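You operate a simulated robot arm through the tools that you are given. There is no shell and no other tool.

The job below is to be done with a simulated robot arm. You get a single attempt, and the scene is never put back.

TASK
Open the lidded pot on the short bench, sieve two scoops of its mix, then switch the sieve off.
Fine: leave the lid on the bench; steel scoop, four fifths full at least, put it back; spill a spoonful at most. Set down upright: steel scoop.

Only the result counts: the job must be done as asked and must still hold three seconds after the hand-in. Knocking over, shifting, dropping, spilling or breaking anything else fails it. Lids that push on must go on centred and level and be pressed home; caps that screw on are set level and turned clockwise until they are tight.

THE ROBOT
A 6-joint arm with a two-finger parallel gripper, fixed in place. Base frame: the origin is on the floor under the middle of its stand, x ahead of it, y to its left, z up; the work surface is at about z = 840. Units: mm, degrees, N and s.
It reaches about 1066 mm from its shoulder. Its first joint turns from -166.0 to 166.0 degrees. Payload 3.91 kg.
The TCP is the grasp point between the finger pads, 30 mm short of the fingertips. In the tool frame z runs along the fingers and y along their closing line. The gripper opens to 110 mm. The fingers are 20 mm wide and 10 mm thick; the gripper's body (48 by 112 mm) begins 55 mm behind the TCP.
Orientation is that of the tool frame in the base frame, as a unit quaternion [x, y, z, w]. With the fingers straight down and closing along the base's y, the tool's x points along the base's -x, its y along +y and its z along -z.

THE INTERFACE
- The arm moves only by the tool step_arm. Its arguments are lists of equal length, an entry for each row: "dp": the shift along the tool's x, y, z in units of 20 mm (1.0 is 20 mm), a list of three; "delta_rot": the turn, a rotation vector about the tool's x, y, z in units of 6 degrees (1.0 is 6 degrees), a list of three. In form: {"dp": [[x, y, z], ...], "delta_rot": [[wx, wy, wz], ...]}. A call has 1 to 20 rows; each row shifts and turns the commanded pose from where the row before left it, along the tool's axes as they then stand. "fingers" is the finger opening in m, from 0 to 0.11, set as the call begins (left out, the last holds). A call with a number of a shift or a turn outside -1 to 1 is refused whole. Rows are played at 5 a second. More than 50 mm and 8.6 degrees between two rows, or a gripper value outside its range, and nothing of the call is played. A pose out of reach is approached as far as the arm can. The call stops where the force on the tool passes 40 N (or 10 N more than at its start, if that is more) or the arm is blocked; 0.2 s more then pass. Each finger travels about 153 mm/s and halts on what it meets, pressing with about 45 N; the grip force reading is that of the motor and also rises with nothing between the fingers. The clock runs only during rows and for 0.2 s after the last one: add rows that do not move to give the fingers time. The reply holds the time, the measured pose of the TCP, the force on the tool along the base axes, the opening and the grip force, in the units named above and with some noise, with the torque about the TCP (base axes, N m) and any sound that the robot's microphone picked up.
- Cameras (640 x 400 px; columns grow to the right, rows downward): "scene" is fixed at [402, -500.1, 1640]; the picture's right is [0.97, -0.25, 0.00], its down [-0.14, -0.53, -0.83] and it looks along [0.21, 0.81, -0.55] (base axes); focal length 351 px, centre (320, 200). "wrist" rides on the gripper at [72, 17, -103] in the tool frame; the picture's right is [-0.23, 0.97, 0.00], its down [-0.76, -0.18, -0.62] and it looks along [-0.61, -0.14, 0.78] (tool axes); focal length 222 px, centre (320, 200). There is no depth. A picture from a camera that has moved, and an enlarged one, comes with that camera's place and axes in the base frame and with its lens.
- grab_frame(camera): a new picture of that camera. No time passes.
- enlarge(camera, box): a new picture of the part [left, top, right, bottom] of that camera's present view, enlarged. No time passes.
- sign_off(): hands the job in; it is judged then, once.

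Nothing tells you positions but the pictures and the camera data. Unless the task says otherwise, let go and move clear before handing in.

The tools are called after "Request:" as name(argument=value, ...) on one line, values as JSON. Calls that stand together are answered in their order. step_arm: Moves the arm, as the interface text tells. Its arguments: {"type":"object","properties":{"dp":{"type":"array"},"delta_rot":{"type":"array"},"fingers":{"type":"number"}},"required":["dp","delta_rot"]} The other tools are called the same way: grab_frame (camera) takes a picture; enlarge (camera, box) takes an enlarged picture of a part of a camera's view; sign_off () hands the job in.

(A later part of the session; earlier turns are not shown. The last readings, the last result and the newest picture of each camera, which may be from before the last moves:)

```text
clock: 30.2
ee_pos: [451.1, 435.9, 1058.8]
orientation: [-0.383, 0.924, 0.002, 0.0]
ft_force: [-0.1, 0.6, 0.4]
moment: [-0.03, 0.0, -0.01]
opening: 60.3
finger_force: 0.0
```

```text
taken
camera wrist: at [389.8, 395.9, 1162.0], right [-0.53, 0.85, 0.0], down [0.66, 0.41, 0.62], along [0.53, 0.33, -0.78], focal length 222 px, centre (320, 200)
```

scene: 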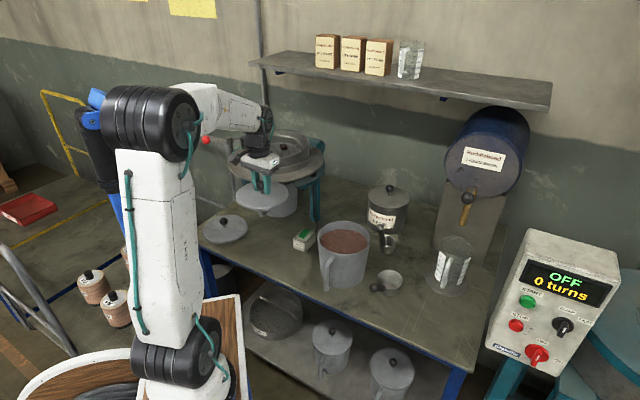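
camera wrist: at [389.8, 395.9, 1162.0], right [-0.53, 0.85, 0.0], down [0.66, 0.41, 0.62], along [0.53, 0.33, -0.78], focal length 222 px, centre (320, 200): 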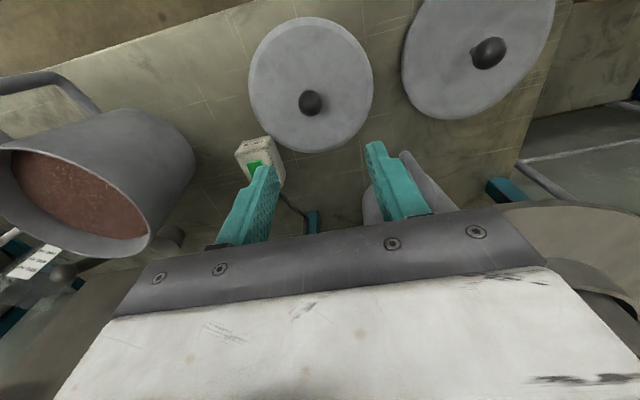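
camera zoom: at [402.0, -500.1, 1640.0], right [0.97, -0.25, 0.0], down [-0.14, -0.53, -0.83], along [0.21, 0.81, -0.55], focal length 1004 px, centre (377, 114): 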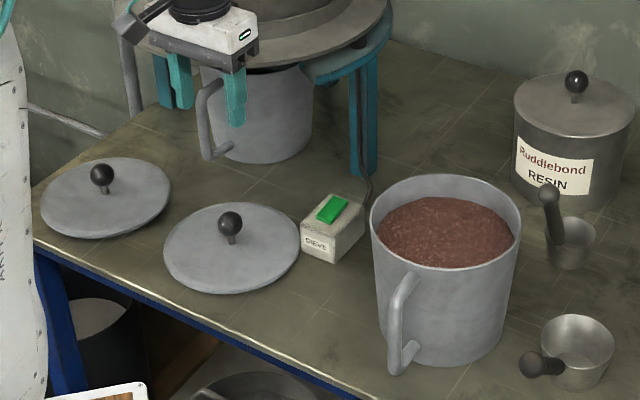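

The lid lies flat on the bench. Next I'll look at the sieve from above to see its bail, mesh and clamp before switching it on.

Request:
step_arm(dp=[[0, 0, -1], [0, 0, -1], [0, 0, -1], [0, 0, -1], [0, 0, -1], [0, 0, -1], [0, 0, -1], [0, 0, -1], [0, 0, -1], [0, 0, -0.5], [-0.56, 0.9, 0], [-0.56, 0.9, 0], [-0.56, 0.9, 0], [-0.56, 0.9, 0], [-0.56, 0.9, 0], [-0.56, 0.9, 0], [-0.56, 0.9, 0], [-0.56, 0.9, 0], [-0.56, 0.9, 0]], delta_rot=[[0, 0, 0], [0, 0, 0], [0, 0, 0], [0, 0, 0], [0, 0, 0], [0, 0, 0], [0, 0, 0], [0, 0, 0], [0, 0, 0], [0, 0, 0], [0, 0, 0], [0, 0, 0], [0, 0, 0], [0, 0, 0], [0, 0, 0], [0, 0, 0], [0, 0, 0], [0, 0, 0], [0, 0, 0]])

Request:
grab_frame(camera="wrist")

Request:
enlarge(camera="wrist", box=[200, 40, 440, 220])

Request:
grab_frame(camera="scene")

```text
clock: 34.2
ee_pos: [407.7, 622.0, 1250.5]
orientation: [-0.382, 0.924, 0.001, 0.001]
ft_force: [0.5, 0.1, 0.6]
moment: [0.01, -0.05, 0.01]
opening: 59.9
finger_force: 0.0
```

```text
taken
camera wrist: at [346.9, 581.7, 1353.1], right [-0.53, 0.85, 0.0], down [0.66, 0.41, 0.62], along [0.53, 0.33, -0.78], focal length 222 px, centre (320, 200)
```

wrist: 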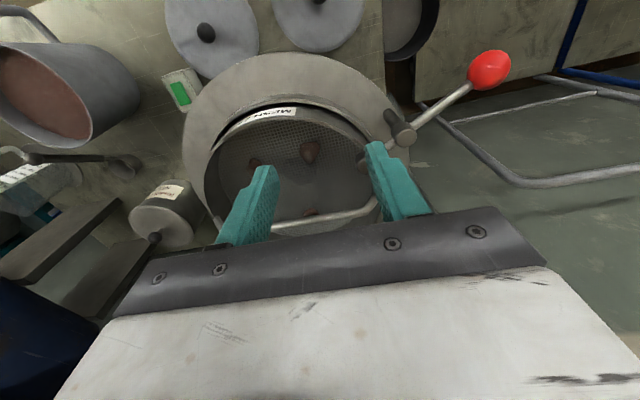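

```text
2.22 times, centred on (320, 130) of wrist
camera zoom: at [346.9, 581.7, 1353.1], right [-0.53, 0.85, 0.0], down [0.66, 0.41, 0.62], along [0.53, 0.33, -0.78], focal length 494 px, centre (320, 356)
```

zoom: 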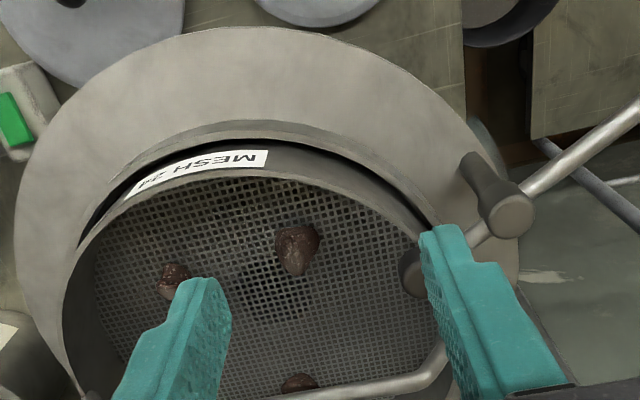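

```text
taken
```

scene: 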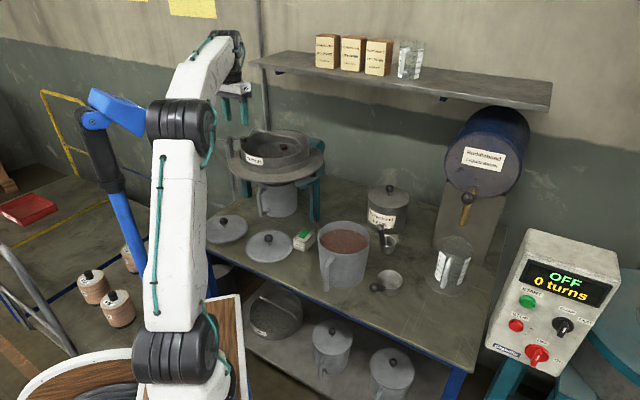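

Request:
enlarge(camera="wrist", box=[350, 40, 530, 200])

Request:
enlarge(camera="scene", box=[190, 120, 290, 190])

```text
2.50 times, centred on (440, 120) of wrist
camera zoom: at [346.9, 581.7, 1353.1], right [-0.53, 0.85, 0.0], down [0.66, 0.41, 0.62], along [0.53, 0.33, -0.78], focal length 555 px, centre (20, 400)
```

zoom: 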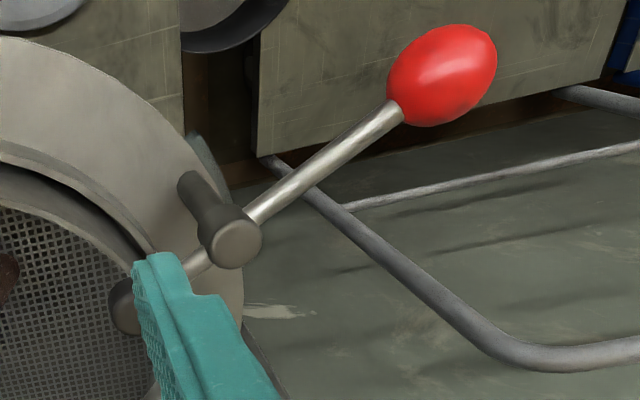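

```text
5.71 times, centred on (240, 155) of scene
camera zoom: at [402.0, -500.1, 1640.0], right [0.97, -0.25, 0.0], down [-0.14, -0.53, -0.83], along [0.21, 0.81, -0.55], focal length 2008 px, centre (777, 457)
```

zoom: 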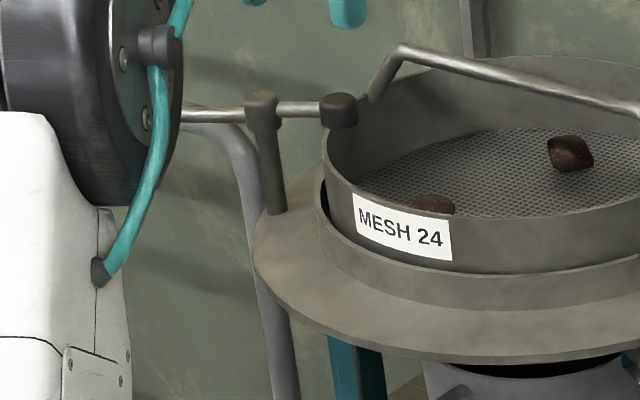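

The sieve drum is clamped, with lumps resting on the mesh. Next comes the SIEVE switch at about (583,414,887), so I'll go above it with the fingers closed.

Request:
step_arm(dp=[[0.081, -0.969, 0], [0.081, -0.969, 0], [0.081, -0.969, 0], [0.081, -0.969, 0], [0.081, -0.969, 0], [0.081, -0.969, 0], [0.081, -0.969, 0], [0.081, -0.969, 0], [0.081, -0.969, 0], [0.081, -0.969, 0], [0.081, -0.969, 0], [0.081, -0.969, 0], [0.081, -0.969, 0], [0.081, -0.969, 0]], delta_rot=[[0, 0, 0], [0, 0, 0], [0, 0, 0], [0, 0, 0], [0, 0, 0], [0, 0, 0], [0, 0, 0], [0, 0, 0], [0, 0, 0], [0, 0, 0], [0, 0, 0], [0, 0, 0], [0, 0, 0], [0, 0, 0]], fingers=0.0)

Request:
step_arm(dp=[[0, 0, 1], [0, 0, 1], [0, 0, 1], [0, 0, 1], [0, 0, 1], [0, 0, 1], [0, 0, 1], [0, 0, 1], [0, 0, 1], [0, 0, 1], [0, 0, 1], [0, 0, 1]], delta_rot=[[0, 0, 0], [0, 0, 0], [0, 0, 0], [0, 0, 0], [0, 0, 0], [0, 0, 0], [0, 0, 0], [0, 0, 0], [0, 0, 0], [0, 0, 0], [0, 0, 0], [0, 0, 0]])

Request:
grab_frame(camera="wrist")

Request:
enlarge(camera="scene", box=[260, 170, 420, 270])

```text
clock: 37.2
ee_pos: [584.6, 412.2, 1248.7]
orientation: [-0.383, 0.924, 0.002, 0.001]
ft_force: [0.6, 1.1, -0.1]
moment: [0.0, -0.01, -0.01]
opening: 0.0
finger_force: 38.1
```

```text
clock: 39.8
ee_pos: [583.4, 414.4, 1008.8]
orientation: [-0.383, 0.924, 0.0, 0.0]
ft_force: [-0.1, -0.5, 0.1]
moment: [0.03, 0.01, -0.01]
opening: 0.0
finger_force: 37.4
```

```text
taken
camera wrist: at [523.2, 374.1, 1112.5], right [-0.53, 0.85, 0.0], down [0.66, 0.41, 0.62], along [0.53, 0.33, -0.78], focal length 222 px, centre (320, 200)
```

wrist: 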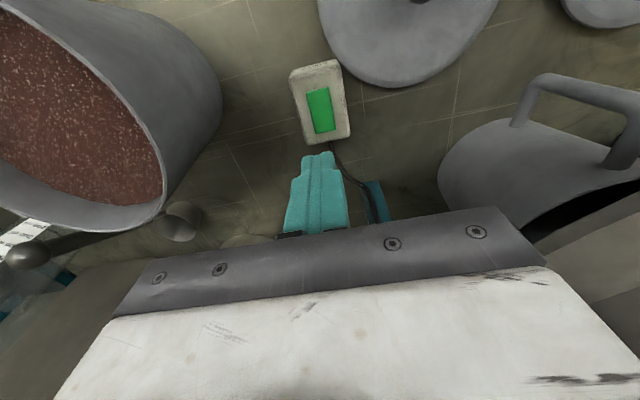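

```text
4.00 times, centred on (340, 220) of scene
camera zoom: at [402.0, -500.1, 1640.0], right [0.97, -0.25, 0.0], down [-0.14, -0.53, -0.83], along [0.21, 0.81, -0.55], focal length 1406 px, centre (240, 120)
```

zoom: 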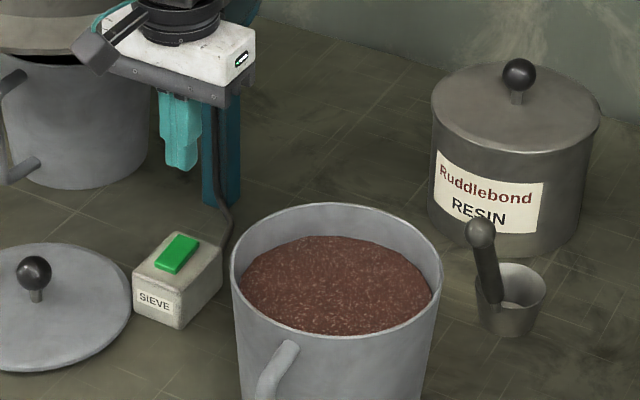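

Request:
step_arm(dp=[[0.12, 0, 0.9], [0, 0, 0.9], [0, 0, 0.9], [0, 0, 0.9], [0, 0, 0.4]], delta_rot=[[0, 0, 0], [0, 0, 0], [0, 0, 0], [0, 0, 0], [0, 0, 0]])

Request:
enlarge(camera="scene", box=[270, 190, 350, 260])

Request:
enlarge(camera="wrist", box=[250, 60, 410, 220])

```text
clock: 41.0
ee_pos: [582.5, 412.1, 928.8]
orientation: [-0.383, 0.924, 0.002, 0.0]
ft_force: [-0.1, -0.6, -0.7]
moment: [0.01, 0.03, 0.02]
opening: 0.3
finger_force: 38.2
```

```text
5.71 times, centred on (310, 225) of scene
camera zoom: at [402.0, -500.1, 1640.0], right [0.97, -0.25, 0.0], down [-0.14, -0.53, -0.83], along [0.21, 0.81, -0.55], focal length 2008 px, centre (377, 57)
```

zoom: 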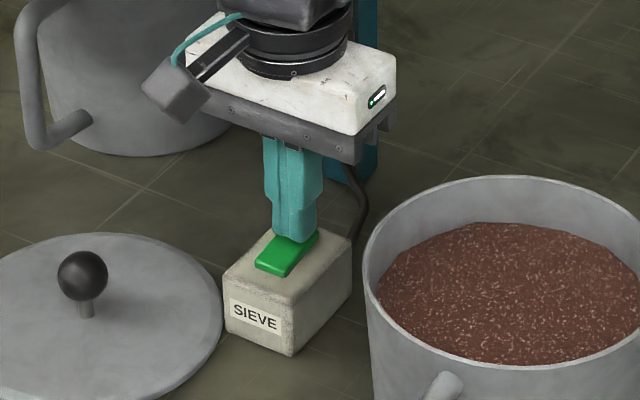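

```text
2.50 times, centred on (330, 140) of wrist
camera zoom: at [521.7, 372.9, 1032.8], right [-0.53, 0.85, 0.0], down [0.66, 0.41, 0.62], along [0.53, 0.33, -0.78], focal length 555 px, centre (295, 350)
```

zoom: 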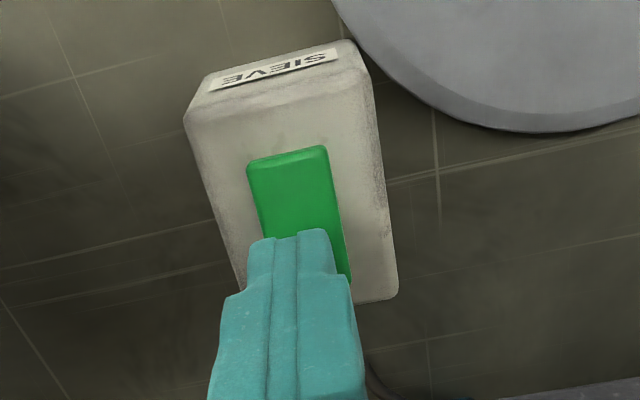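

Request:
step_arm(dp=[[0.18, 0, 0.1], [0, 0, 0.1], [0, 0, 0.1], [0, 0, 0.1]], delta_rot=[[0, 0, 0], [0, 0, 0], [0, 0, 0], [0, 0, 0]])

Request:
step_arm(dp=[[0, 0, 0.07], [0, 0, 0.05]], delta_rot=[[0, 0, 0], [0, 0, 0]])

```text
clock: 42.0
ee_pos: [581.0, 410.7, 924.1]
orientation: [-0.383, 0.924, 0.002, 0.002]
ft_force: [0.8, -2.7, 33.0]
moment: [-0.1, 0.02, 0.11]
opening: 0.0
finger_force: 37.8
```

```text
clock: 42.4
ee_pos: [581.1, 411.5, 922.7]
orientation: [-0.384, 0.923, 0.002, 0.004]
ft_force: [-3.0, -4.0, 10.9]
moment: [-0.11, 0.11, 0.01]
opening: 0.1
finger_force: 37.0
stopped in row 1: the force on the tool passed its limit at 47 N (the readings are from after the stop); the commanded pose is now the measured one
```

Request:
enlarge(camera="wrist", box=[250, 60, 410, 220])

Request:
enlarge(camera="scene", box=[270, 190, 350, 260])

Request:
step_arm(dp=[[0, 0, -0.2], [0, 0, -0.5], [0, 0, -0.5]], delta_rot=[[0, 0, 0], [0, 0, 0], [0, 0, 0]])

Request:
enlarge(camera="wrist", box=[250, 60, 410, 220])

Request:
enlarge(camera="scene", box=[270, 190, 350, 260])

```text
2.50 times, centred on (330, 140) of wrist
camera zoom: at [519.7, 370.7, 1026.7], right [-0.53, 0.85, 0.0], down [0.66, 0.41, 0.63], along [0.53, 0.33, -0.78], focal length 555 px, centre (295, 350)
```

zoom: 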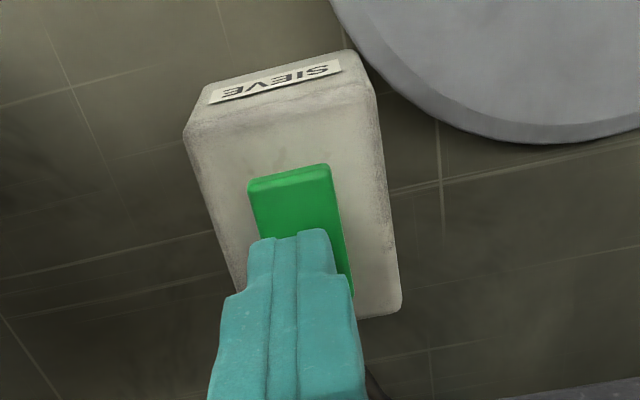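

```text
5.71 times, centred on (310, 225) of scene
camera zoom: at [402.0, -500.1, 1640.0], right [0.97, -0.25, 0.0], down [-0.14, -0.53, -0.83], along [0.21, 0.81, -0.55], focal length 2008 px, centre (377, 57)
```

zoom: 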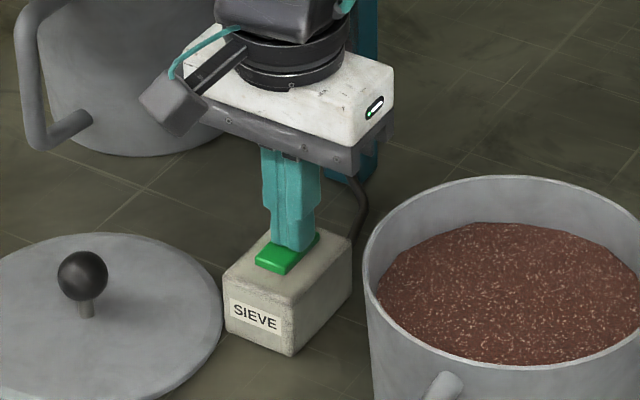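

```text
clock: 43.2
ee_pos: [581.1, 411.5, 946.8]
orientation: [-0.382, 0.924, 0.002, 0.002]
ft_force: [0.3, -0.4, 1.1]
moment: [-0.03, 0.0, 0.04]
opening: 0.1
finger_force: 38.1
```

```text
2.50 times, centred on (330, 140) of wrist
camera zoom: at [520.0, 370.6, 1049.6], right [-0.53, 0.85, 0.0], down [0.66, 0.41, 0.63], along [0.53, 0.33, -0.78], focal length 555 px, centre (295, 350)
```

zoom: 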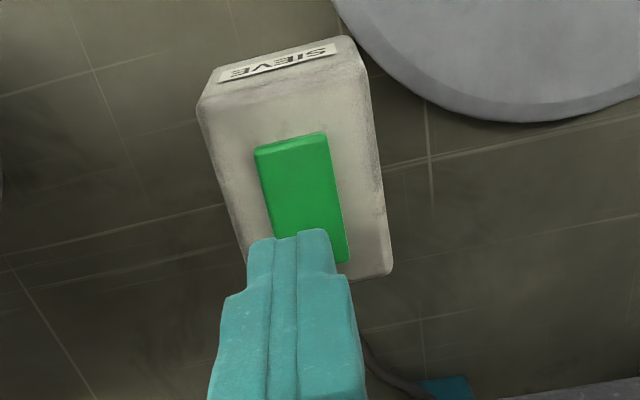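

```text
5.71 times, centred on (310, 225) of scene
camera zoom: at [402.0, -500.1, 1640.0], right [0.97, -0.25, 0.0], down [-0.14, -0.53, -0.83], along [0.21, 0.81, -0.55], focal length 2008 px, centre (377, 57)
```

zoom: 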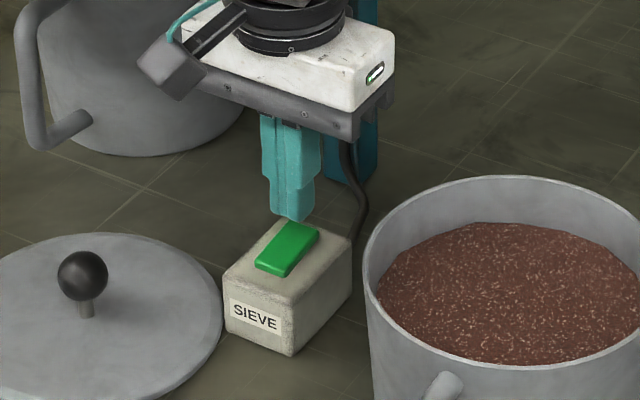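

Request:
enlarge(camera="scene", box=[290, 222, 320, 256])

Request:
enlarge(camera="scene", box=[220, 120, 330, 190])

Request:
step_arm(dp=[[0, 0, -0.5], [0, 0, -0.5]], delta_rot=[[0, 0, 0], [0, 0, 0]])

Request:
enlarge(camera="scene", box=[220, 120, 330, 190])

Request:
enlarge(camera="wrist", box=[270, 60, 390, 160])

```text
11.76 times, centred on (305, 239) of scene
camera zoom: at [402.0, -500.1, 1640.0], right [0.97, -0.25, 0.0], down [-0.14, -0.53, -0.83], along [0.21, 0.81, -0.55], focal length 4134 px, centre (496, -259)
```

zoom: 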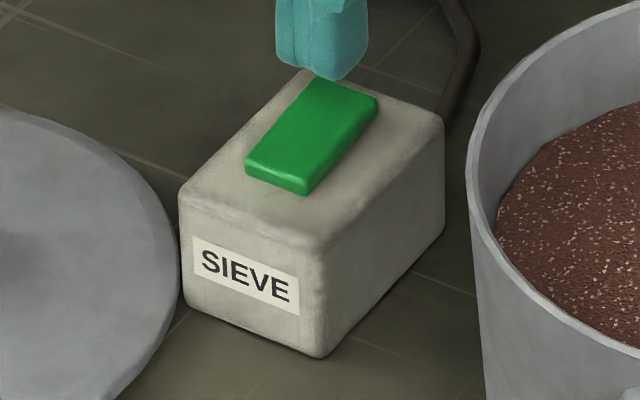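

```text
5.71 times, centred on (275, 155) of scene
camera zoom: at [402.0, -500.1, 1640.0], right [0.97, -0.25, 0.0], down [-0.14, -0.53, -0.83], along [0.21, 0.81, -0.55], focal length 2008 px, centre (577, 457)
```

zoom: 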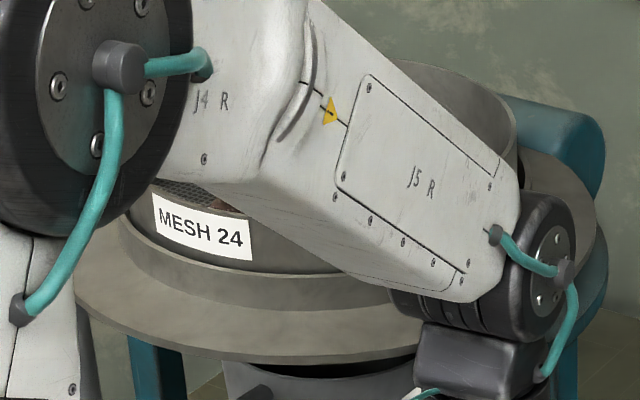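

```text
clock: 43.8
ee_pos: [580.9, 410.8, 967.2]
orientation: [-0.383, 0.924, 0.002, 0.003]
ft_force: [-0.1, 0.0, -0.4]
moment: [0.01, -0.03, 0.02]
opening: 0.1
finger_force: 37.6
```

```text
5.71 times, centred on (275, 155) of scene
camera zoom: at [402.0, -500.1, 1640.0], right [0.97, -0.25, 0.0], down [-0.14, -0.53, -0.83], along [0.21, 0.81, -0.55], focal length 2008 px, centre (577, 457)
```

zoom: 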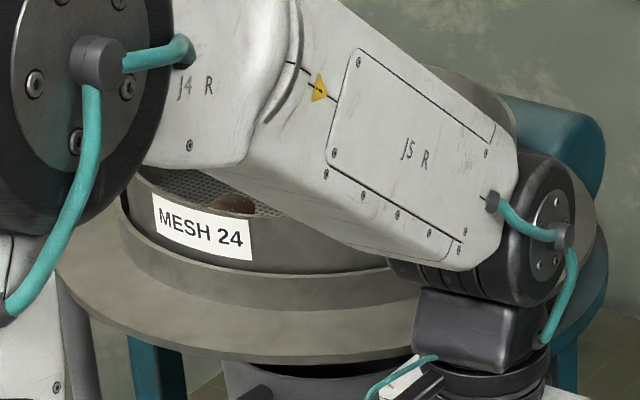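

```text
4.00 times, centred on (330, 110) of wrist
camera zoom: at [519.9, 370.7, 1070.1], right [-0.53, 0.85, 0.0], down [0.66, 0.41, 0.63], along [0.53, 0.33, -0.78], focal length 888 px, centre (280, 560)
```

zoom: 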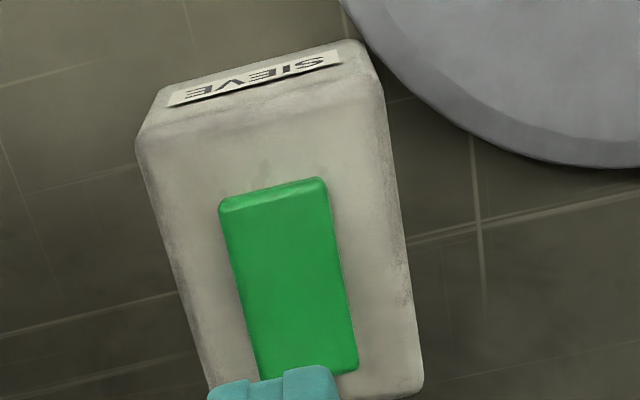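

Request:
enlarge(camera="scene", box=[238, 150, 268, 172])

Request:
step_arm(dp=[[0, 0, 0]], delta_rot=[[0, 0, 0]])

Request:
enlarge(camera="scene", box=[238, 150, 268, 172])

Request:
step_arm(dp=[[0, 0, 0]], delta_rot=[[0, 0, 0]])

Request:
enlarge(camera="scene", box=[238, 150, 268, 172])

```text
16.00 times, centred on (253, 161) of scene
camera zoom: at [402.0, -500.1, 1640.0], right [0.97, -0.25, 0.0], down [-0.14, -0.53, -0.83], along [0.21, 0.81, -0.55], focal length 5623 px, centre (1392, 824)
```

zoom: 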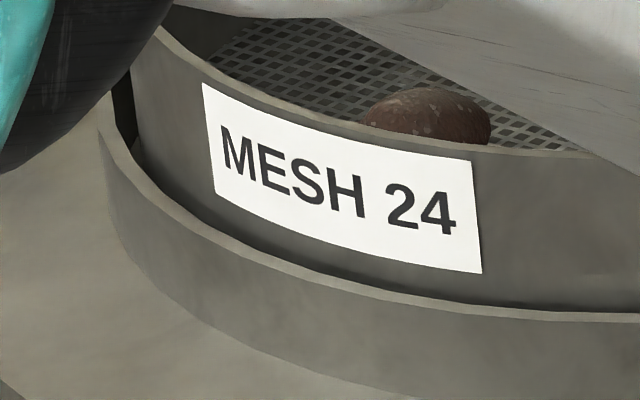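

```text
clock: 44.2
ee_pos: [581.1, 410.6, 967.1]
orientation: [-0.383, 0.924, 0.002, 0.003]
ft_force: [0.5, 0.1, -0.8]
moment: [-0.01, 0.0, -0.02]
opening: 0.0
finger_force: 37.5
```

```text
16.00 times, centred on (253, 161) of scene
camera zoom: at [402.0, -500.1, 1640.0], right [0.97, -0.25, 0.0], down [-0.14, -0.53, -0.83], along [0.21, 0.81, -0.55], focal length 5623 px, centre (1392, 824)
```

zoom: 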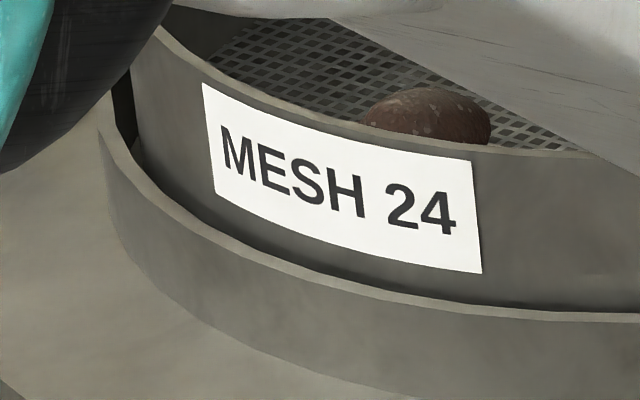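

```text
clock: 44.6
ee_pos: [581.4, 411.3, 967.8]
orientation: [-0.382, 0.924, 0.002, 0.003]
ft_force: [0.0, 1.2, -0.1]
moment: [0.03, 0.0, 0.0]
opening: 0.0
finger_force: 37.6
```

```text
16.00 times, centred on (253, 161) of scene
camera zoom: at [402.0, -500.1, 1640.0], right [0.97, -0.25, 0.0], down [-0.14, -0.53, -0.83], along [0.21, 0.81, -0.55], focal length 5623 px, centre (1392, 824)
```

zoom: 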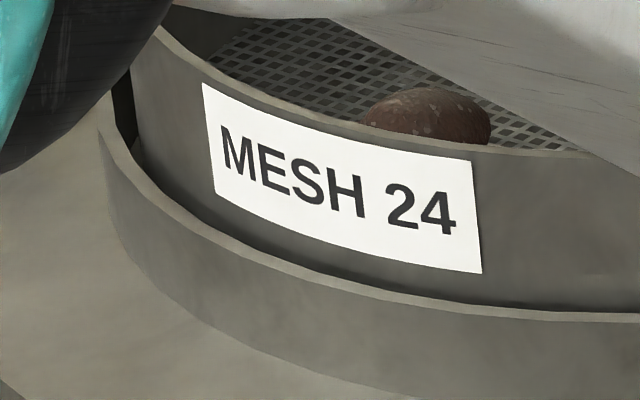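

The sieve is still not moving and I heard nothing, so that press didn't start it. The green part looks like a rocker with its near end raised, so I'll press the near end.

Request:
step_arm(dp=[[0.55, 0.03, 0], [0, 0, 0.9], [0, 0, 0.9], [0, 0, 0.15], [0, 0, 0.1]], delta_rot=[[0, 0, 0], [0, 0, 0], [0, 0, 0], [0, 0, 0], [0, 0, 0]])

Request:
enlarge(camera="scene", box=[290, 222, 320, 256])

```text
clock: 45.8
ee_pos: [572.3, 402.2, 925.0]
orientation: [-0.382, 0.924, 0.002, 0.003]
ft_force: [-0.2, 0.0, -0.4]
moment: [0.0, 0.02, 0.06]
opening: 0.0
finger_force: 37.7
```

```text
11.76 times, centred on (305, 239) of scene
camera zoom: at [402.0, -500.1, 1640.0], right [0.97, -0.25, 0.0], down [-0.14, -0.53, -0.83], along [0.21, 0.81, -0.55], focal length 4134 px, centre (496, -259)
```

zoom: 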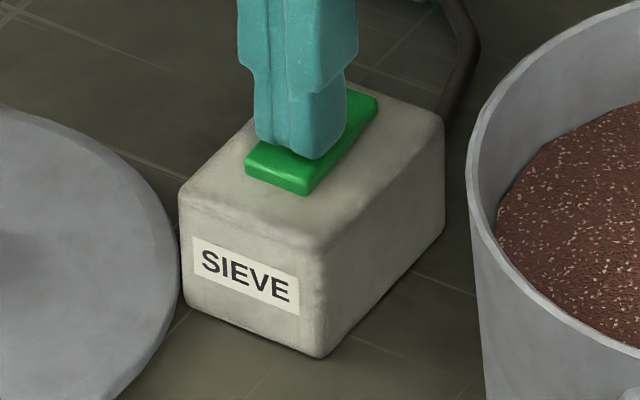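

Request:
step_arm(dp=[[0, 0, 0.05], [0, 0, 0]], delta_rot=[[0, 0, 0], [0, 0, 0]])

Request:
step_arm(dp=[[0, 0, 0.05], [0, 0, 0]], delta_rot=[[0, 0, 0], [0, 0, 0]])

Request:
step_arm(dp=[[0, 0, 0.05], [0, 0, 0]], delta_rot=[[0, 0, 0], [0, 0, 0]])

```text
clock: 46.4
ee_pos: [574.1, 404.2, 924.0]
orientation: [-0.383, 0.924, 0.002, 0.002]
ft_force: [0.2, -0.5, -0.9]
moment: [0.0, 0.03, -0.02]
opening: 0.0
finger_force: 37.4
```

```text
clock: 47.0
ee_pos: [572.7, 403.3, 924.5]
orientation: [-0.383, 0.924, 0.002, 0.003]
ft_force: [-0.5, -0.3, 4.8]
moment: [0.01, -0.04, 0.0]
opening: 0.2
finger_force: 38.2
```

```text
clock: 47.6
ee_pos: [573.1, 404.8, 924.0]
orientation: [-0.383, 0.924, 0.003, 0.003]
ft_force: [4.4, -1.6, 15.9]
moment: [0.06, -0.28, 0.07]
opening: 0.1
finger_force: 38.0
```

Request:
step_arm(dp=[[0, 0, 0.05], [0, 0, 0]], delta_rot=[[0, 0, 0], [0, 0, 0]])

Request:
step_arm(dp=[[0, 0, 0.05], [0, 0, 0]], delta_rot=[[0, 0, 0], [0, 0, 0]])

Request:
enlarge(camera="scene", box=[290, 222, 320, 256])

```text
clock: 48.2
ee_pos: [573.9, 404.3, 924.1]
orientation: [-0.383, 0.924, 0.003, 0.004]
ft_force: [6.8, -1.0, 35.5]
moment: [0.21, -0.46, 0.06]
opening: 0.0
finger_force: 38.0
```

```text
clock: 48.6
ee_pos: [573.5, 404.2, 923.2]
orientation: [-0.383, 0.924, 0.003, 0.006]
ft_force: [-2.6, -7.0, 10.3]
moment: [-0.17, 0.08, -0.06]
opening: 0.4
finger_force: 36.9
stopped in row 2: the force on the tool passed its limit at 48 N (the readings are from after the stop); the commanded pose is now the measured one
```

```text
11.76 times, centred on (305, 239) of scene
camera zoom: at [402.0, -500.1, 1640.0], right [0.97, -0.25, 0.0], down [-0.14, -0.53, -0.83], along [0.21, 0.81, -0.55], focal length 4134 px, centre (496, -259)
```

zoom: 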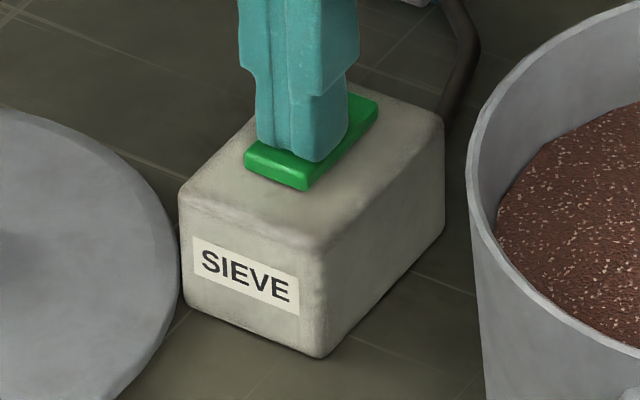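

Request:
step_arm(dp=[[0, 0, -0.3], [0, 0, -0.7], [0, 0, -1]], delta_rot=[[0, 0, 0], [0, 0, 0], [0, 0, 0]])

Request:
enlarge(camera="scene", box=[238, 150, 268, 172])

Request:
step_arm(dp=[[0, 0, 0]], delta_rot=[[0, 0, 0]])

Request:
enlarge(camera="scene", box=[238, 150, 268, 172])

Request:
enlarge(camera="scene", box=[290, 222, 320, 256])

```text
clock: 49.4
ee_pos: [573.3, 403.9, 962.9]
orientation: [-0.383, 0.924, 0.003, 0.005]
ft_force: [0.6, -0.2, 0.0]
moment: [-0.01, 0.01, 0.0]
opening: 0.0
finger_force: 37.4
```

```text
16.00 times, centred on (253, 161) of scene
camera zoom: at [402.0, -500.1, 1640.0], right [0.97, -0.25, 0.0], down [-0.14, -0.53, -0.83], along [0.21, 0.81, -0.55], focal length 5623 px, centre (1392, 824)
```

zoom: 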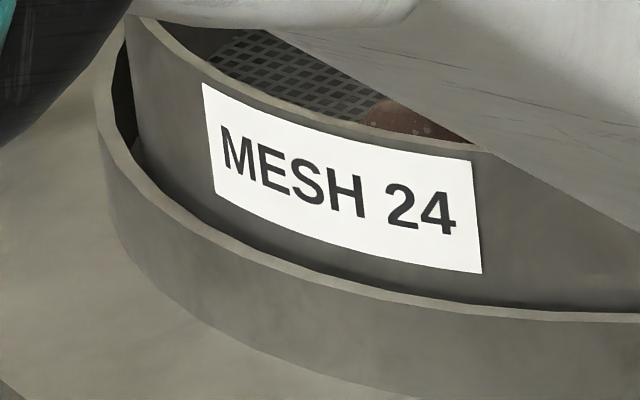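

```text
clock: 49.8
ee_pos: [573.3, 404.0, 963.1]
orientation: [-0.383, 0.924, 0.003, 0.005]
ft_force: [0.5, 0.2, 0.3]
moment: [0.01, 0.03, -0.01]
opening: 0.0
finger_force: 37.9
```

```text
16.00 times, centred on (253, 161) of scene
camera zoom: at [402.0, -500.1, 1640.0], right [0.97, -0.25, 0.0], down [-0.14, -0.53, -0.83], along [0.21, 0.81, -0.55], focal length 5623 px, centre (1392, 824)
```

zoom: 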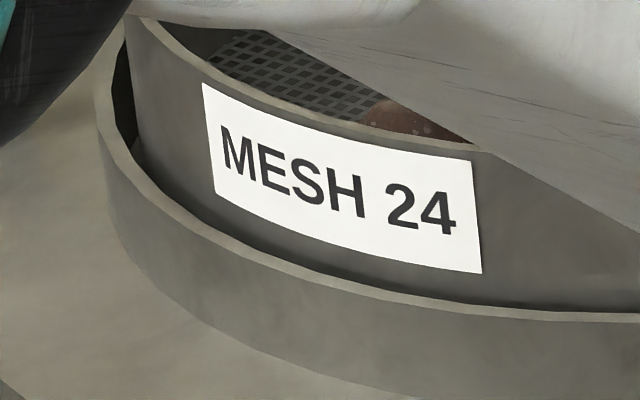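

```text
11.76 times, centred on (305, 239) of scene
camera zoom: at [402.0, -500.1, 1640.0], right [0.97, -0.25, 0.0], down [-0.14, -0.53, -0.83], along [0.21, 0.81, -0.55], focal length 4134 px, centre (496, -259)
```

zoom: 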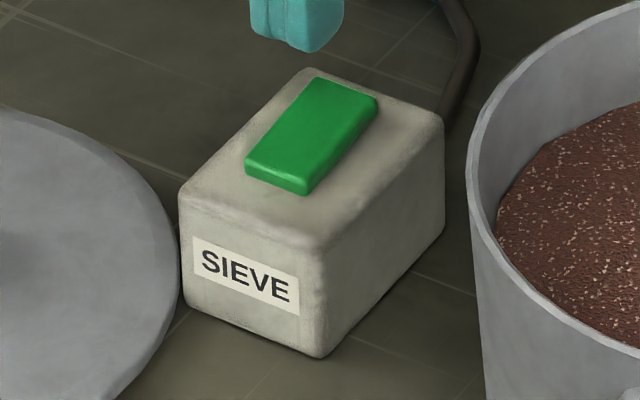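

Request:
enlarge(camera="scene", box=[298, 228, 314, 240])

Request:
enlarge(camera="wrist", box=[270, 90, 390, 190])

```text
16.00 times, centred on (306, 234) of scene
camera zoom: at [402.0, -500.1, 1640.0], right [0.97, -0.25, 0.0], down [-0.14, -0.53, -0.83], along [0.21, 0.81, -0.55], focal length 5623 px, centre (544, -344)
```

zoom: 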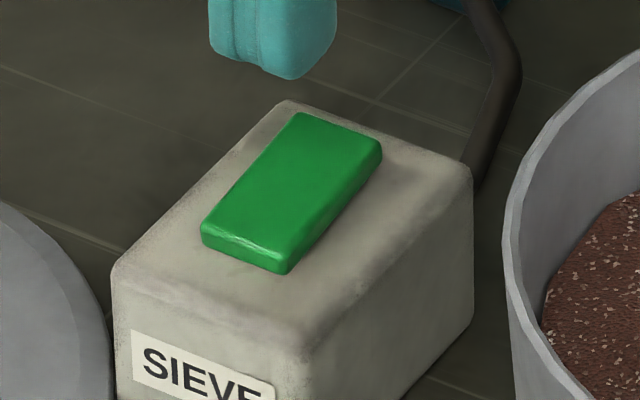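

```text
4.00 times, centred on (330, 140) of wrist
camera zoom: at [511.5, 363.8, 1065.3], right [-0.53, 0.85, 0.0], down [0.66, 0.41, 0.63], along [0.53, 0.34, -0.78], focal length 888 px, centre (280, 440)
```

zoom: 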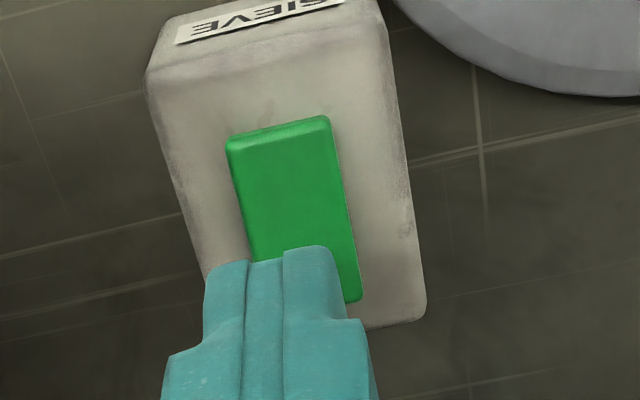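

The near end is also solid. I'll try the far end of the rocker in small steps.

Request:
step_arm(dp=[[-0.6, 0, 0], [-0.62, 0, 0], [0, 0, 0.9], [0, 0, 0.8], [0, 0, 0.1], [0, 0, 0]], delta_rot=[[0, 0, 0], [0, 0, 0], [0, 0, 0], [0, 0, 0], [0, 0, 0], [0, 0, 0]])

Request:
step_arm(dp=[[0, 0, 0.05], [0, 0, 0]], delta_rot=[[0, 0, 0], [0, 0, 0]])

Request:
step_arm(dp=[[0, 0, 0.05], [0, 0, 0]], delta_rot=[[0, 0, 0], [0, 0, 0]])

```text
clock: 51.2
ee_pos: [590.7, 422.2, 927.5]
orientation: [-0.383, 0.924, 0.002, 0.004]
ft_force: [0.7, 0.1, 0.5]
moment: [-0.01, -0.02, 0.0]
opening: 0.2
finger_force: 37.0
```

```text
clock: 51.8
ee_pos: [591.0, 421.0, 926.6]
orientation: [-0.383, 0.924, 0.003, 0.005]
ft_force: [-0.1, 1.8, 0.5]
moment: [0.0, -0.03, 0.0]
opening: 0.0
finger_force: 37.9
```

```text
clock: 52.4
ee_pos: [591.6, 421.9, 924.9]
orientation: [-0.383, 0.924, 0.003, 0.005]
ft_force: [1.0, 1.4, 1.1]
moment: [0.03, -0.07, 0.02]
opening: 0.0
finger_force: 37.7
```

Request:
step_arm(dp=[[0, 0, 0.05], [0, 0, 0]], delta_rot=[[0, 0, 0], [0, 0, 0]])

Request:
step_arm(dp=[[0, 0, 0.05], [0, 0, 0]], delta_rot=[[0, 0, 0], [0, 0, 0]])

Request:
step_arm(dp=[[0, 0, 0.05], [0, 0, 0]], delta_rot=[[0, 0, 0], [0, 0, 0]])

Request:
enlarge(camera="scene", box=[290, 222, 320, 256])

```text
clock: 53.0
ee_pos: [590.7, 422.0, 924.1]
orientation: [-0.382, 0.924, 0.002, 0.004]
ft_force: [0.3, -0.4, 0.1]
moment: [0.04, 0.02, 0.01]
opening: 0.0
finger_force: 38.4
```

```text
clock: 53.6
ee_pos: [590.8, 421.8, 924.2]
orientation: [-0.383, 0.924, 0.003, 0.006]
ft_force: [-0.7, -0.9, 4.4]
moment: [-0.09, 0.03, -0.01]
opening: 0.1
finger_force: 37.6
```

```text
clock: 54.2
ee_pos: [589.7, 422.2, 924.3]
orientation: [-0.383, 0.924, 0.003, 0.006]
ft_force: [-1.4, -4.5, 19.2]
moment: [-0.2, 0.17, 0.07]
opening: 0.0
finger_force: 37.8
```

```text
11.76 times, centred on (305, 239) of scene
camera zoom: at [402.0, -500.1, 1640.0], right [0.97, -0.25, 0.0], down [-0.14, -0.53, -0.83], along [0.21, 0.81, -0.55], focal length 4134 px, centre (496, -259)
```

zoom: 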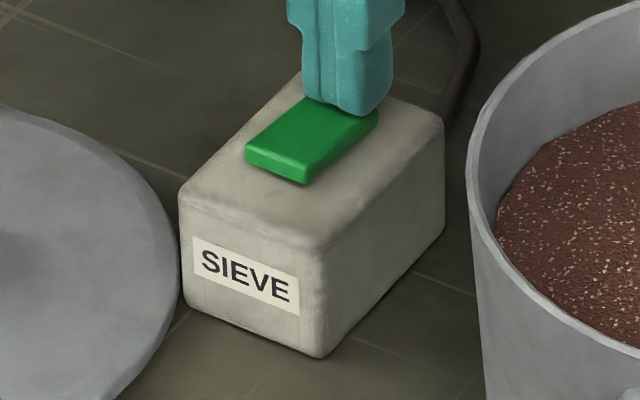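

Request:
step_arm(dp=[[0, 0, 0.05], [0, 0, 0]], delta_rot=[[0, 0, 0], [0, 0, 0]])

Request:
enlarge(camera="scene", box=[298, 228, 314, 240])

Request:
enlarge(camera="scene", box=[238, 150, 268, 172])

```text
clock: 54.8
ee_pos: [591.4, 422.6, 923.3]
orientation: [-0.383, 0.924, 0.004, 0.007]
ft_force: [-2.3, -4.8, 37.9]
moment: [-0.43, 0.3, 0.05]
opening: 0.0
finger_force: 37.7
```

```text
16.00 times, centred on (306, 234) of scene
camera zoom: at [402.0, -500.1, 1640.0], right [0.97, -0.25, 0.0], down [-0.14, -0.53, -0.83], along [0.21, 0.81, -0.55], focal length 5623 px, centre (544, -344)
```

zoom: 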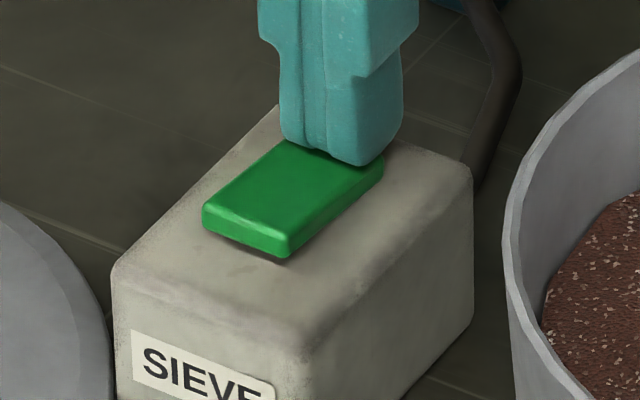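

```text
16.00 times, centred on (253, 161) of scene
camera zoom: at [402.0, -500.1, 1640.0], right [0.97, -0.25, 0.0], down [-0.14, -0.53, -0.83], along [0.21, 0.81, -0.55], focal length 5623 px, centre (1392, 824)
```

zoom: 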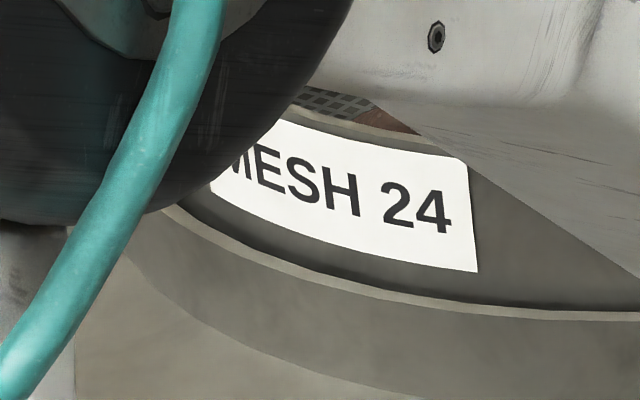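

The rocker has flipped: the far end is down and the near end is up. The sieve label has also shifted slightly, so it looks to be running. I'll back off and confirm.

Request:
step_arm(dp=[[0, 0, -0.3], [0, 0, -0.7], [0, 0, -1], [0, 0, -1], [0, 0, -1], [0, 0, -1]], delta_rot=[[0, 0, 0], [0, 0, 0], [0, 0, 0], [0, 0, 0], [0, 0, 0], [0, 0, 0]])

Request:
enlarge(camera="scene", box=[238, 150, 268, 172])

Request:
step_arm(dp=[[0, 0, 0]], delta_rot=[[0, 0, 0]])

Request:
enlarge(camera="scene", box=[238, 150, 268, 172])

Request:
enlarge(camera="scene", box=[290, 222, 320, 256])

```text
clock: 56.2
ee_pos: [590.0, 421.4, 1022.1]
orientation: [-0.383, 0.924, 0.003, 0.005]
ft_force: [-0.6, 0.1, 0.9]
moment: [0.0, -0.01, 0.06]
opening: 0.1
finger_force: 37.7
```

```text
16.00 times, centred on (253, 161) of scene
camera zoom: at [402.0, -500.1, 1640.0], right [0.97, -0.25, 0.0], down [-0.14, -0.53, -0.83], along [0.21, 0.81, -0.55], focal length 5623 px, centre (1392, 824)
```

zoom: 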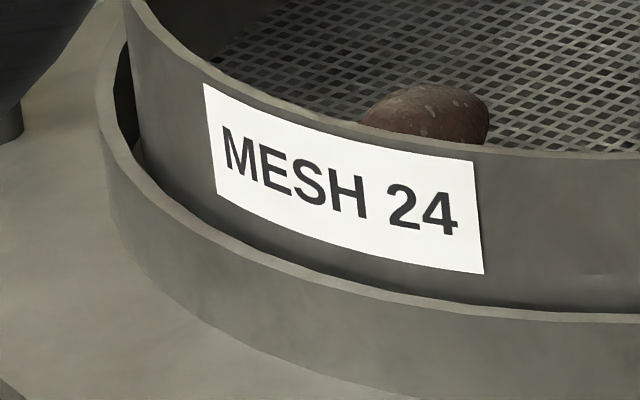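

```text
clock: 56.6
ee_pos: [590.2, 421.3, 1022.3]
orientation: [-0.383, 0.924, 0.003, 0.004]
ft_force: [-0.1, 0.7, -0.1]
moment: [0.02, -0.01, -0.04]
opening: 0.1
finger_force: 38.3
```

```text
16.00 times, centred on (253, 161) of scene
camera zoom: at [402.0, -500.1, 1640.0], right [0.97, -0.25, 0.0], down [-0.14, -0.53, -0.83], along [0.21, 0.81, -0.55], focal length 5623 px, centre (1392, 824)
```

zoom: 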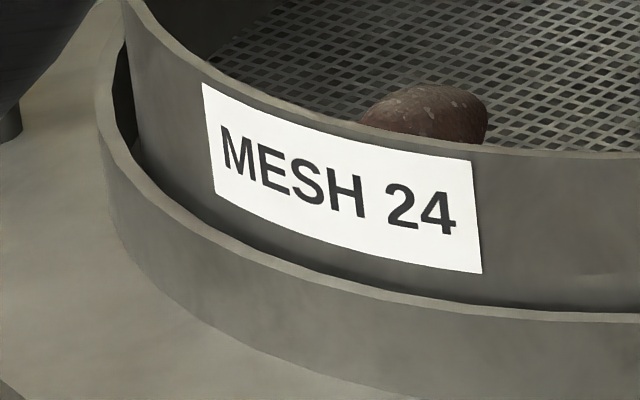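

```text
11.76 times, centred on (305, 239) of scene
camera zoom: at [402.0, -500.1, 1640.0], right [0.97, -0.25, 0.0], down [-0.14, -0.53, -0.83], along [0.21, 0.81, -0.55], focal length 4134 px, centre (496, -259)
```

zoom: 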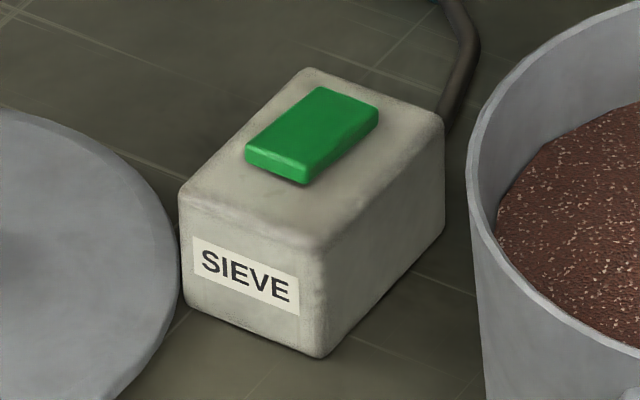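

The rocker's far end means ON, its near end will mean OFF, and the sieve is vibrating. Now for the scoop: I'll rise, turn the hand so the camera ends up on top, then bring the fingers horizontal to grip the handle from behind.

Request:
step_arm(dp=[[0, 0, -1], [0, 0, -1], [0, 0, -1], [0, 0, -1], [0, 0, -1], [0, 0, -1], [0, 0, -1], [0, 0, -1], [0, 0, -1], [0, 0, 0], [0, 0, 0], [0, 0, 0], [0, 0, 0], [0, 0, 0], [0, 0, 0], [0, 0, 0], [0, 0, 0], [0, 0, 0], [0, 0, 0], [0, 0, 0]], delta_rot=[[0, 0, 0], [0, 0, 0], [0, 0, 0], [0, 0, 1], [0, 0, 1], [0, 0, 1], [0, 0, 1], [0, 0, 1], [0, 0, 1], [0, 0, 1], [0, 0, 1], [0, 0, 1], [0, 0, 1], [0, 0, 1], [0, 0, 1], [0, 0, 1], [0, 0, 1], [0, 0, 1], [0, 0, 1], [0, 0, 1]])

Request:
step_arm(dp=[[0, 0, 0], [0, 0, 0], [0, 0, 0], [0, 0, 0], [0, 0, 0], [0, 0, 0], [0, 0, 0], [0, 0, 0], [0, 0, 0], [0, 0, 0], [0, 0, 0], [0, 0, 0], [0, 0, 0], [0, 0, 0]], delta_rot=[[0, 0, 1], [0, 0, 1], [0, 0, 1], [0, 0, 1], [0, 0, 1], [0, 0, 1], [0, 0, 1], [0, 0, 1], [0, 0, 1], [0, 0, 1], [0, 0, 1], [0, 0, 1], [0, 0, 1], [0, 0, 0.35]])

Request:
grab_frame(camera="scene")

```text
clock: 60.8
ee_pos: [589.5, 418.7, 1200.2]
orientation: [0.478, 0.878, 0.007, 0.0]
ft_force: [-0.2, 0.4, -0.2]
moment: [-0.01, 0.0, 0.03]
opening: 0.0
finger_force: 38.0
```

```text
clock: 63.8
ee_pos: [600.6, 409.2, 1201.3]
orientation: [0.876, 0.482, 0.004, -0.005]
ft_force: [0.3, -0.2, -0.4]
moment: [0.0, -0.02, -0.01]
opening: 0.0
finger_force: 37.9
out of reach, approached as far as the arm can: row 11, 12, 13
```

```text
taken
```

scene: 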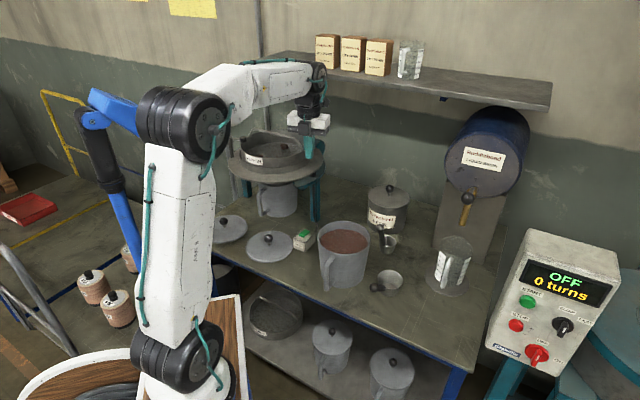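

The last turn ran into a joint limit here. I'll move towards the scoop's side, where there is more room, and check the pose.

Request:
step_arm(dp=[[0, 0, -0.1], [0, 0, -0.1]], delta_rot=[[0, 0, -1], [0, 0, 0]])

```text
clock: 64.4
ee_pos: [600.6, 409.9, 1204.9]
orientation: [0.859, 0.513, 0.004, -0.006]
ft_force: [-1.0, 0.1, -0.6]
moment: [-0.01, -0.02, 0.0]
opening: 0.2
finger_force: 37.5
```

Request:
step_arm(dp=[[-0.954, 0.646, 0.309], [-0.954, 0.646, 0.309], [-0.954, 0.646, 0.309], [-0.954, 0.646, 0.309], [-0.954, 0.646, 0.309], [-0.954, 0.646, 0.309], [-0.954, 0.646, 0.309], [-0.954, 0.646, 0.309], [-0.954, 0.646, 0.309], [-0.954, 0.646, 0.309], [-0.954, 0.646, 0.309], [-0.954, 0.646, 0.309], [-0.954, 0.646, 0.309], [-0.954, 0.646, 0.309], [-0.954, 0.646, 0.309], [-0.954, 0.646, 0.309], [-0.954, 0.646, 0.309]], delta_rot=[[0, 0, 0], [0, 0, 0], [0, 0, 0], [0, 0, 0], [0, 0, 0], [0, 0, 0], [0, 0, 0], [0, 0, 0], [0, 0, 0], [0, 0, 0], [0, 0, 0], [0, 0, 0], [0, 0, 0], [0, 0, 0], [0, 0, 0], [0, 0, 0], [0, 0, 0]])

Request:
step_arm(dp=[[0, 0, 0], [0, 0, 0], [0, 0, 0], [0, 0, 0]], delta_rot=[[0, 0, 1], [0, 0, 1], [0, 0, 1], [0, 0, 0.13]])

```text
clock: 68.0
ee_pos: [639.0, 21.0, 1095.7]
orientation: [0.859, 0.512, 0.004, -0.006]
ft_force: [-0.5, 0.0, 0.7]
moment: [0.0, 0.0, 0.0]
opening: 0.1
finger_force: 37.7
```

```text
clock: 69.0
ee_pos: [638.2, 21.5, 1094.2]
orientation: [0.931, 0.364, 0.004, -0.006]
ft_force: [-0.7, -1.0, 0.9]
moment: [0.03, 0.02, 0.0]
opening: 0.0
finger_force: 37.9
```

Request:
step_arm(dp=[[0, 0, 0], [0, 0, 0], [0, 0, 0], [0, 0, 0], [0, 0, 0], [0, 0, 0], [0, 0, 0], [0, 0, 0], [0, 0, 0], [0, 0, 0], [0, 0, 0], [0, 0, 0], [0, 0, 0], [0, 0, 0], [0, 0, 0], [0, 0, 0]], delta_rot=[[-0.08, 0, 0], [0, 1, 0], [0, 1, 0], [0, 1, 0], [0, 1, 0], [0, 1, 0], [0, 1, 0], [0, 1, 0], [0, 1, 0], [0, 1, 0], [0, 1, 0], [0, 1, 0], [0, 1, 0], [0, 1, 0], [0, 1, 0], [0, 0.88, 0]], fingers=0.045)

Request:
grab_frame(camera="scene")

Request:
grab_frame(camera="wrist")

```text
clock: 72.4
ee_pos: [679.3, 8.7, 1114.5]
orientation: [0.658, 0.259, 0.658, -0.259]
ft_force: [-0.7, 0.4, 1.1]
moment: [-0.02, -0.01, -0.03]
opening: 45.0
finger_force: 0.1
out of reach, approached as far as the arm can: row 12, 13, 14, 15, 16
```

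```text
taken
```

scene: 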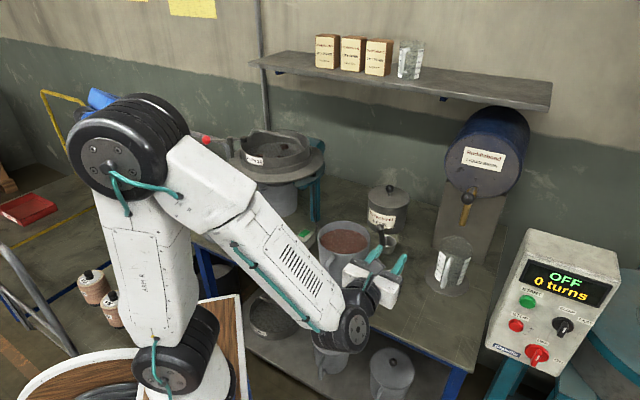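

```text
taken
camera wrist: at [618.2, -74.5, 1186.5], right [0.66, -0.71, -0.23], down [-0.58, -0.29, -0.76], along [0.48, 0.64, -0.61], focal length 222 px, centre (320, 200)
```

wrist: 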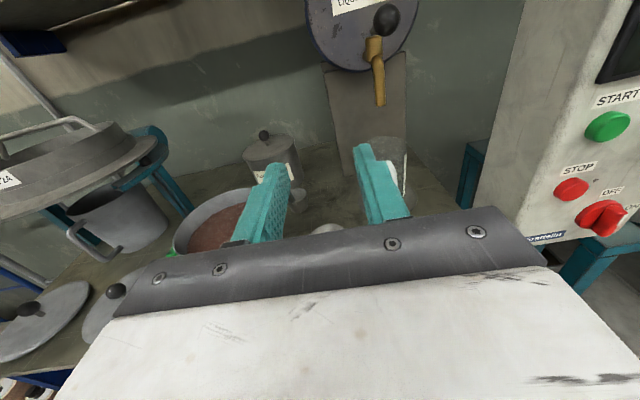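

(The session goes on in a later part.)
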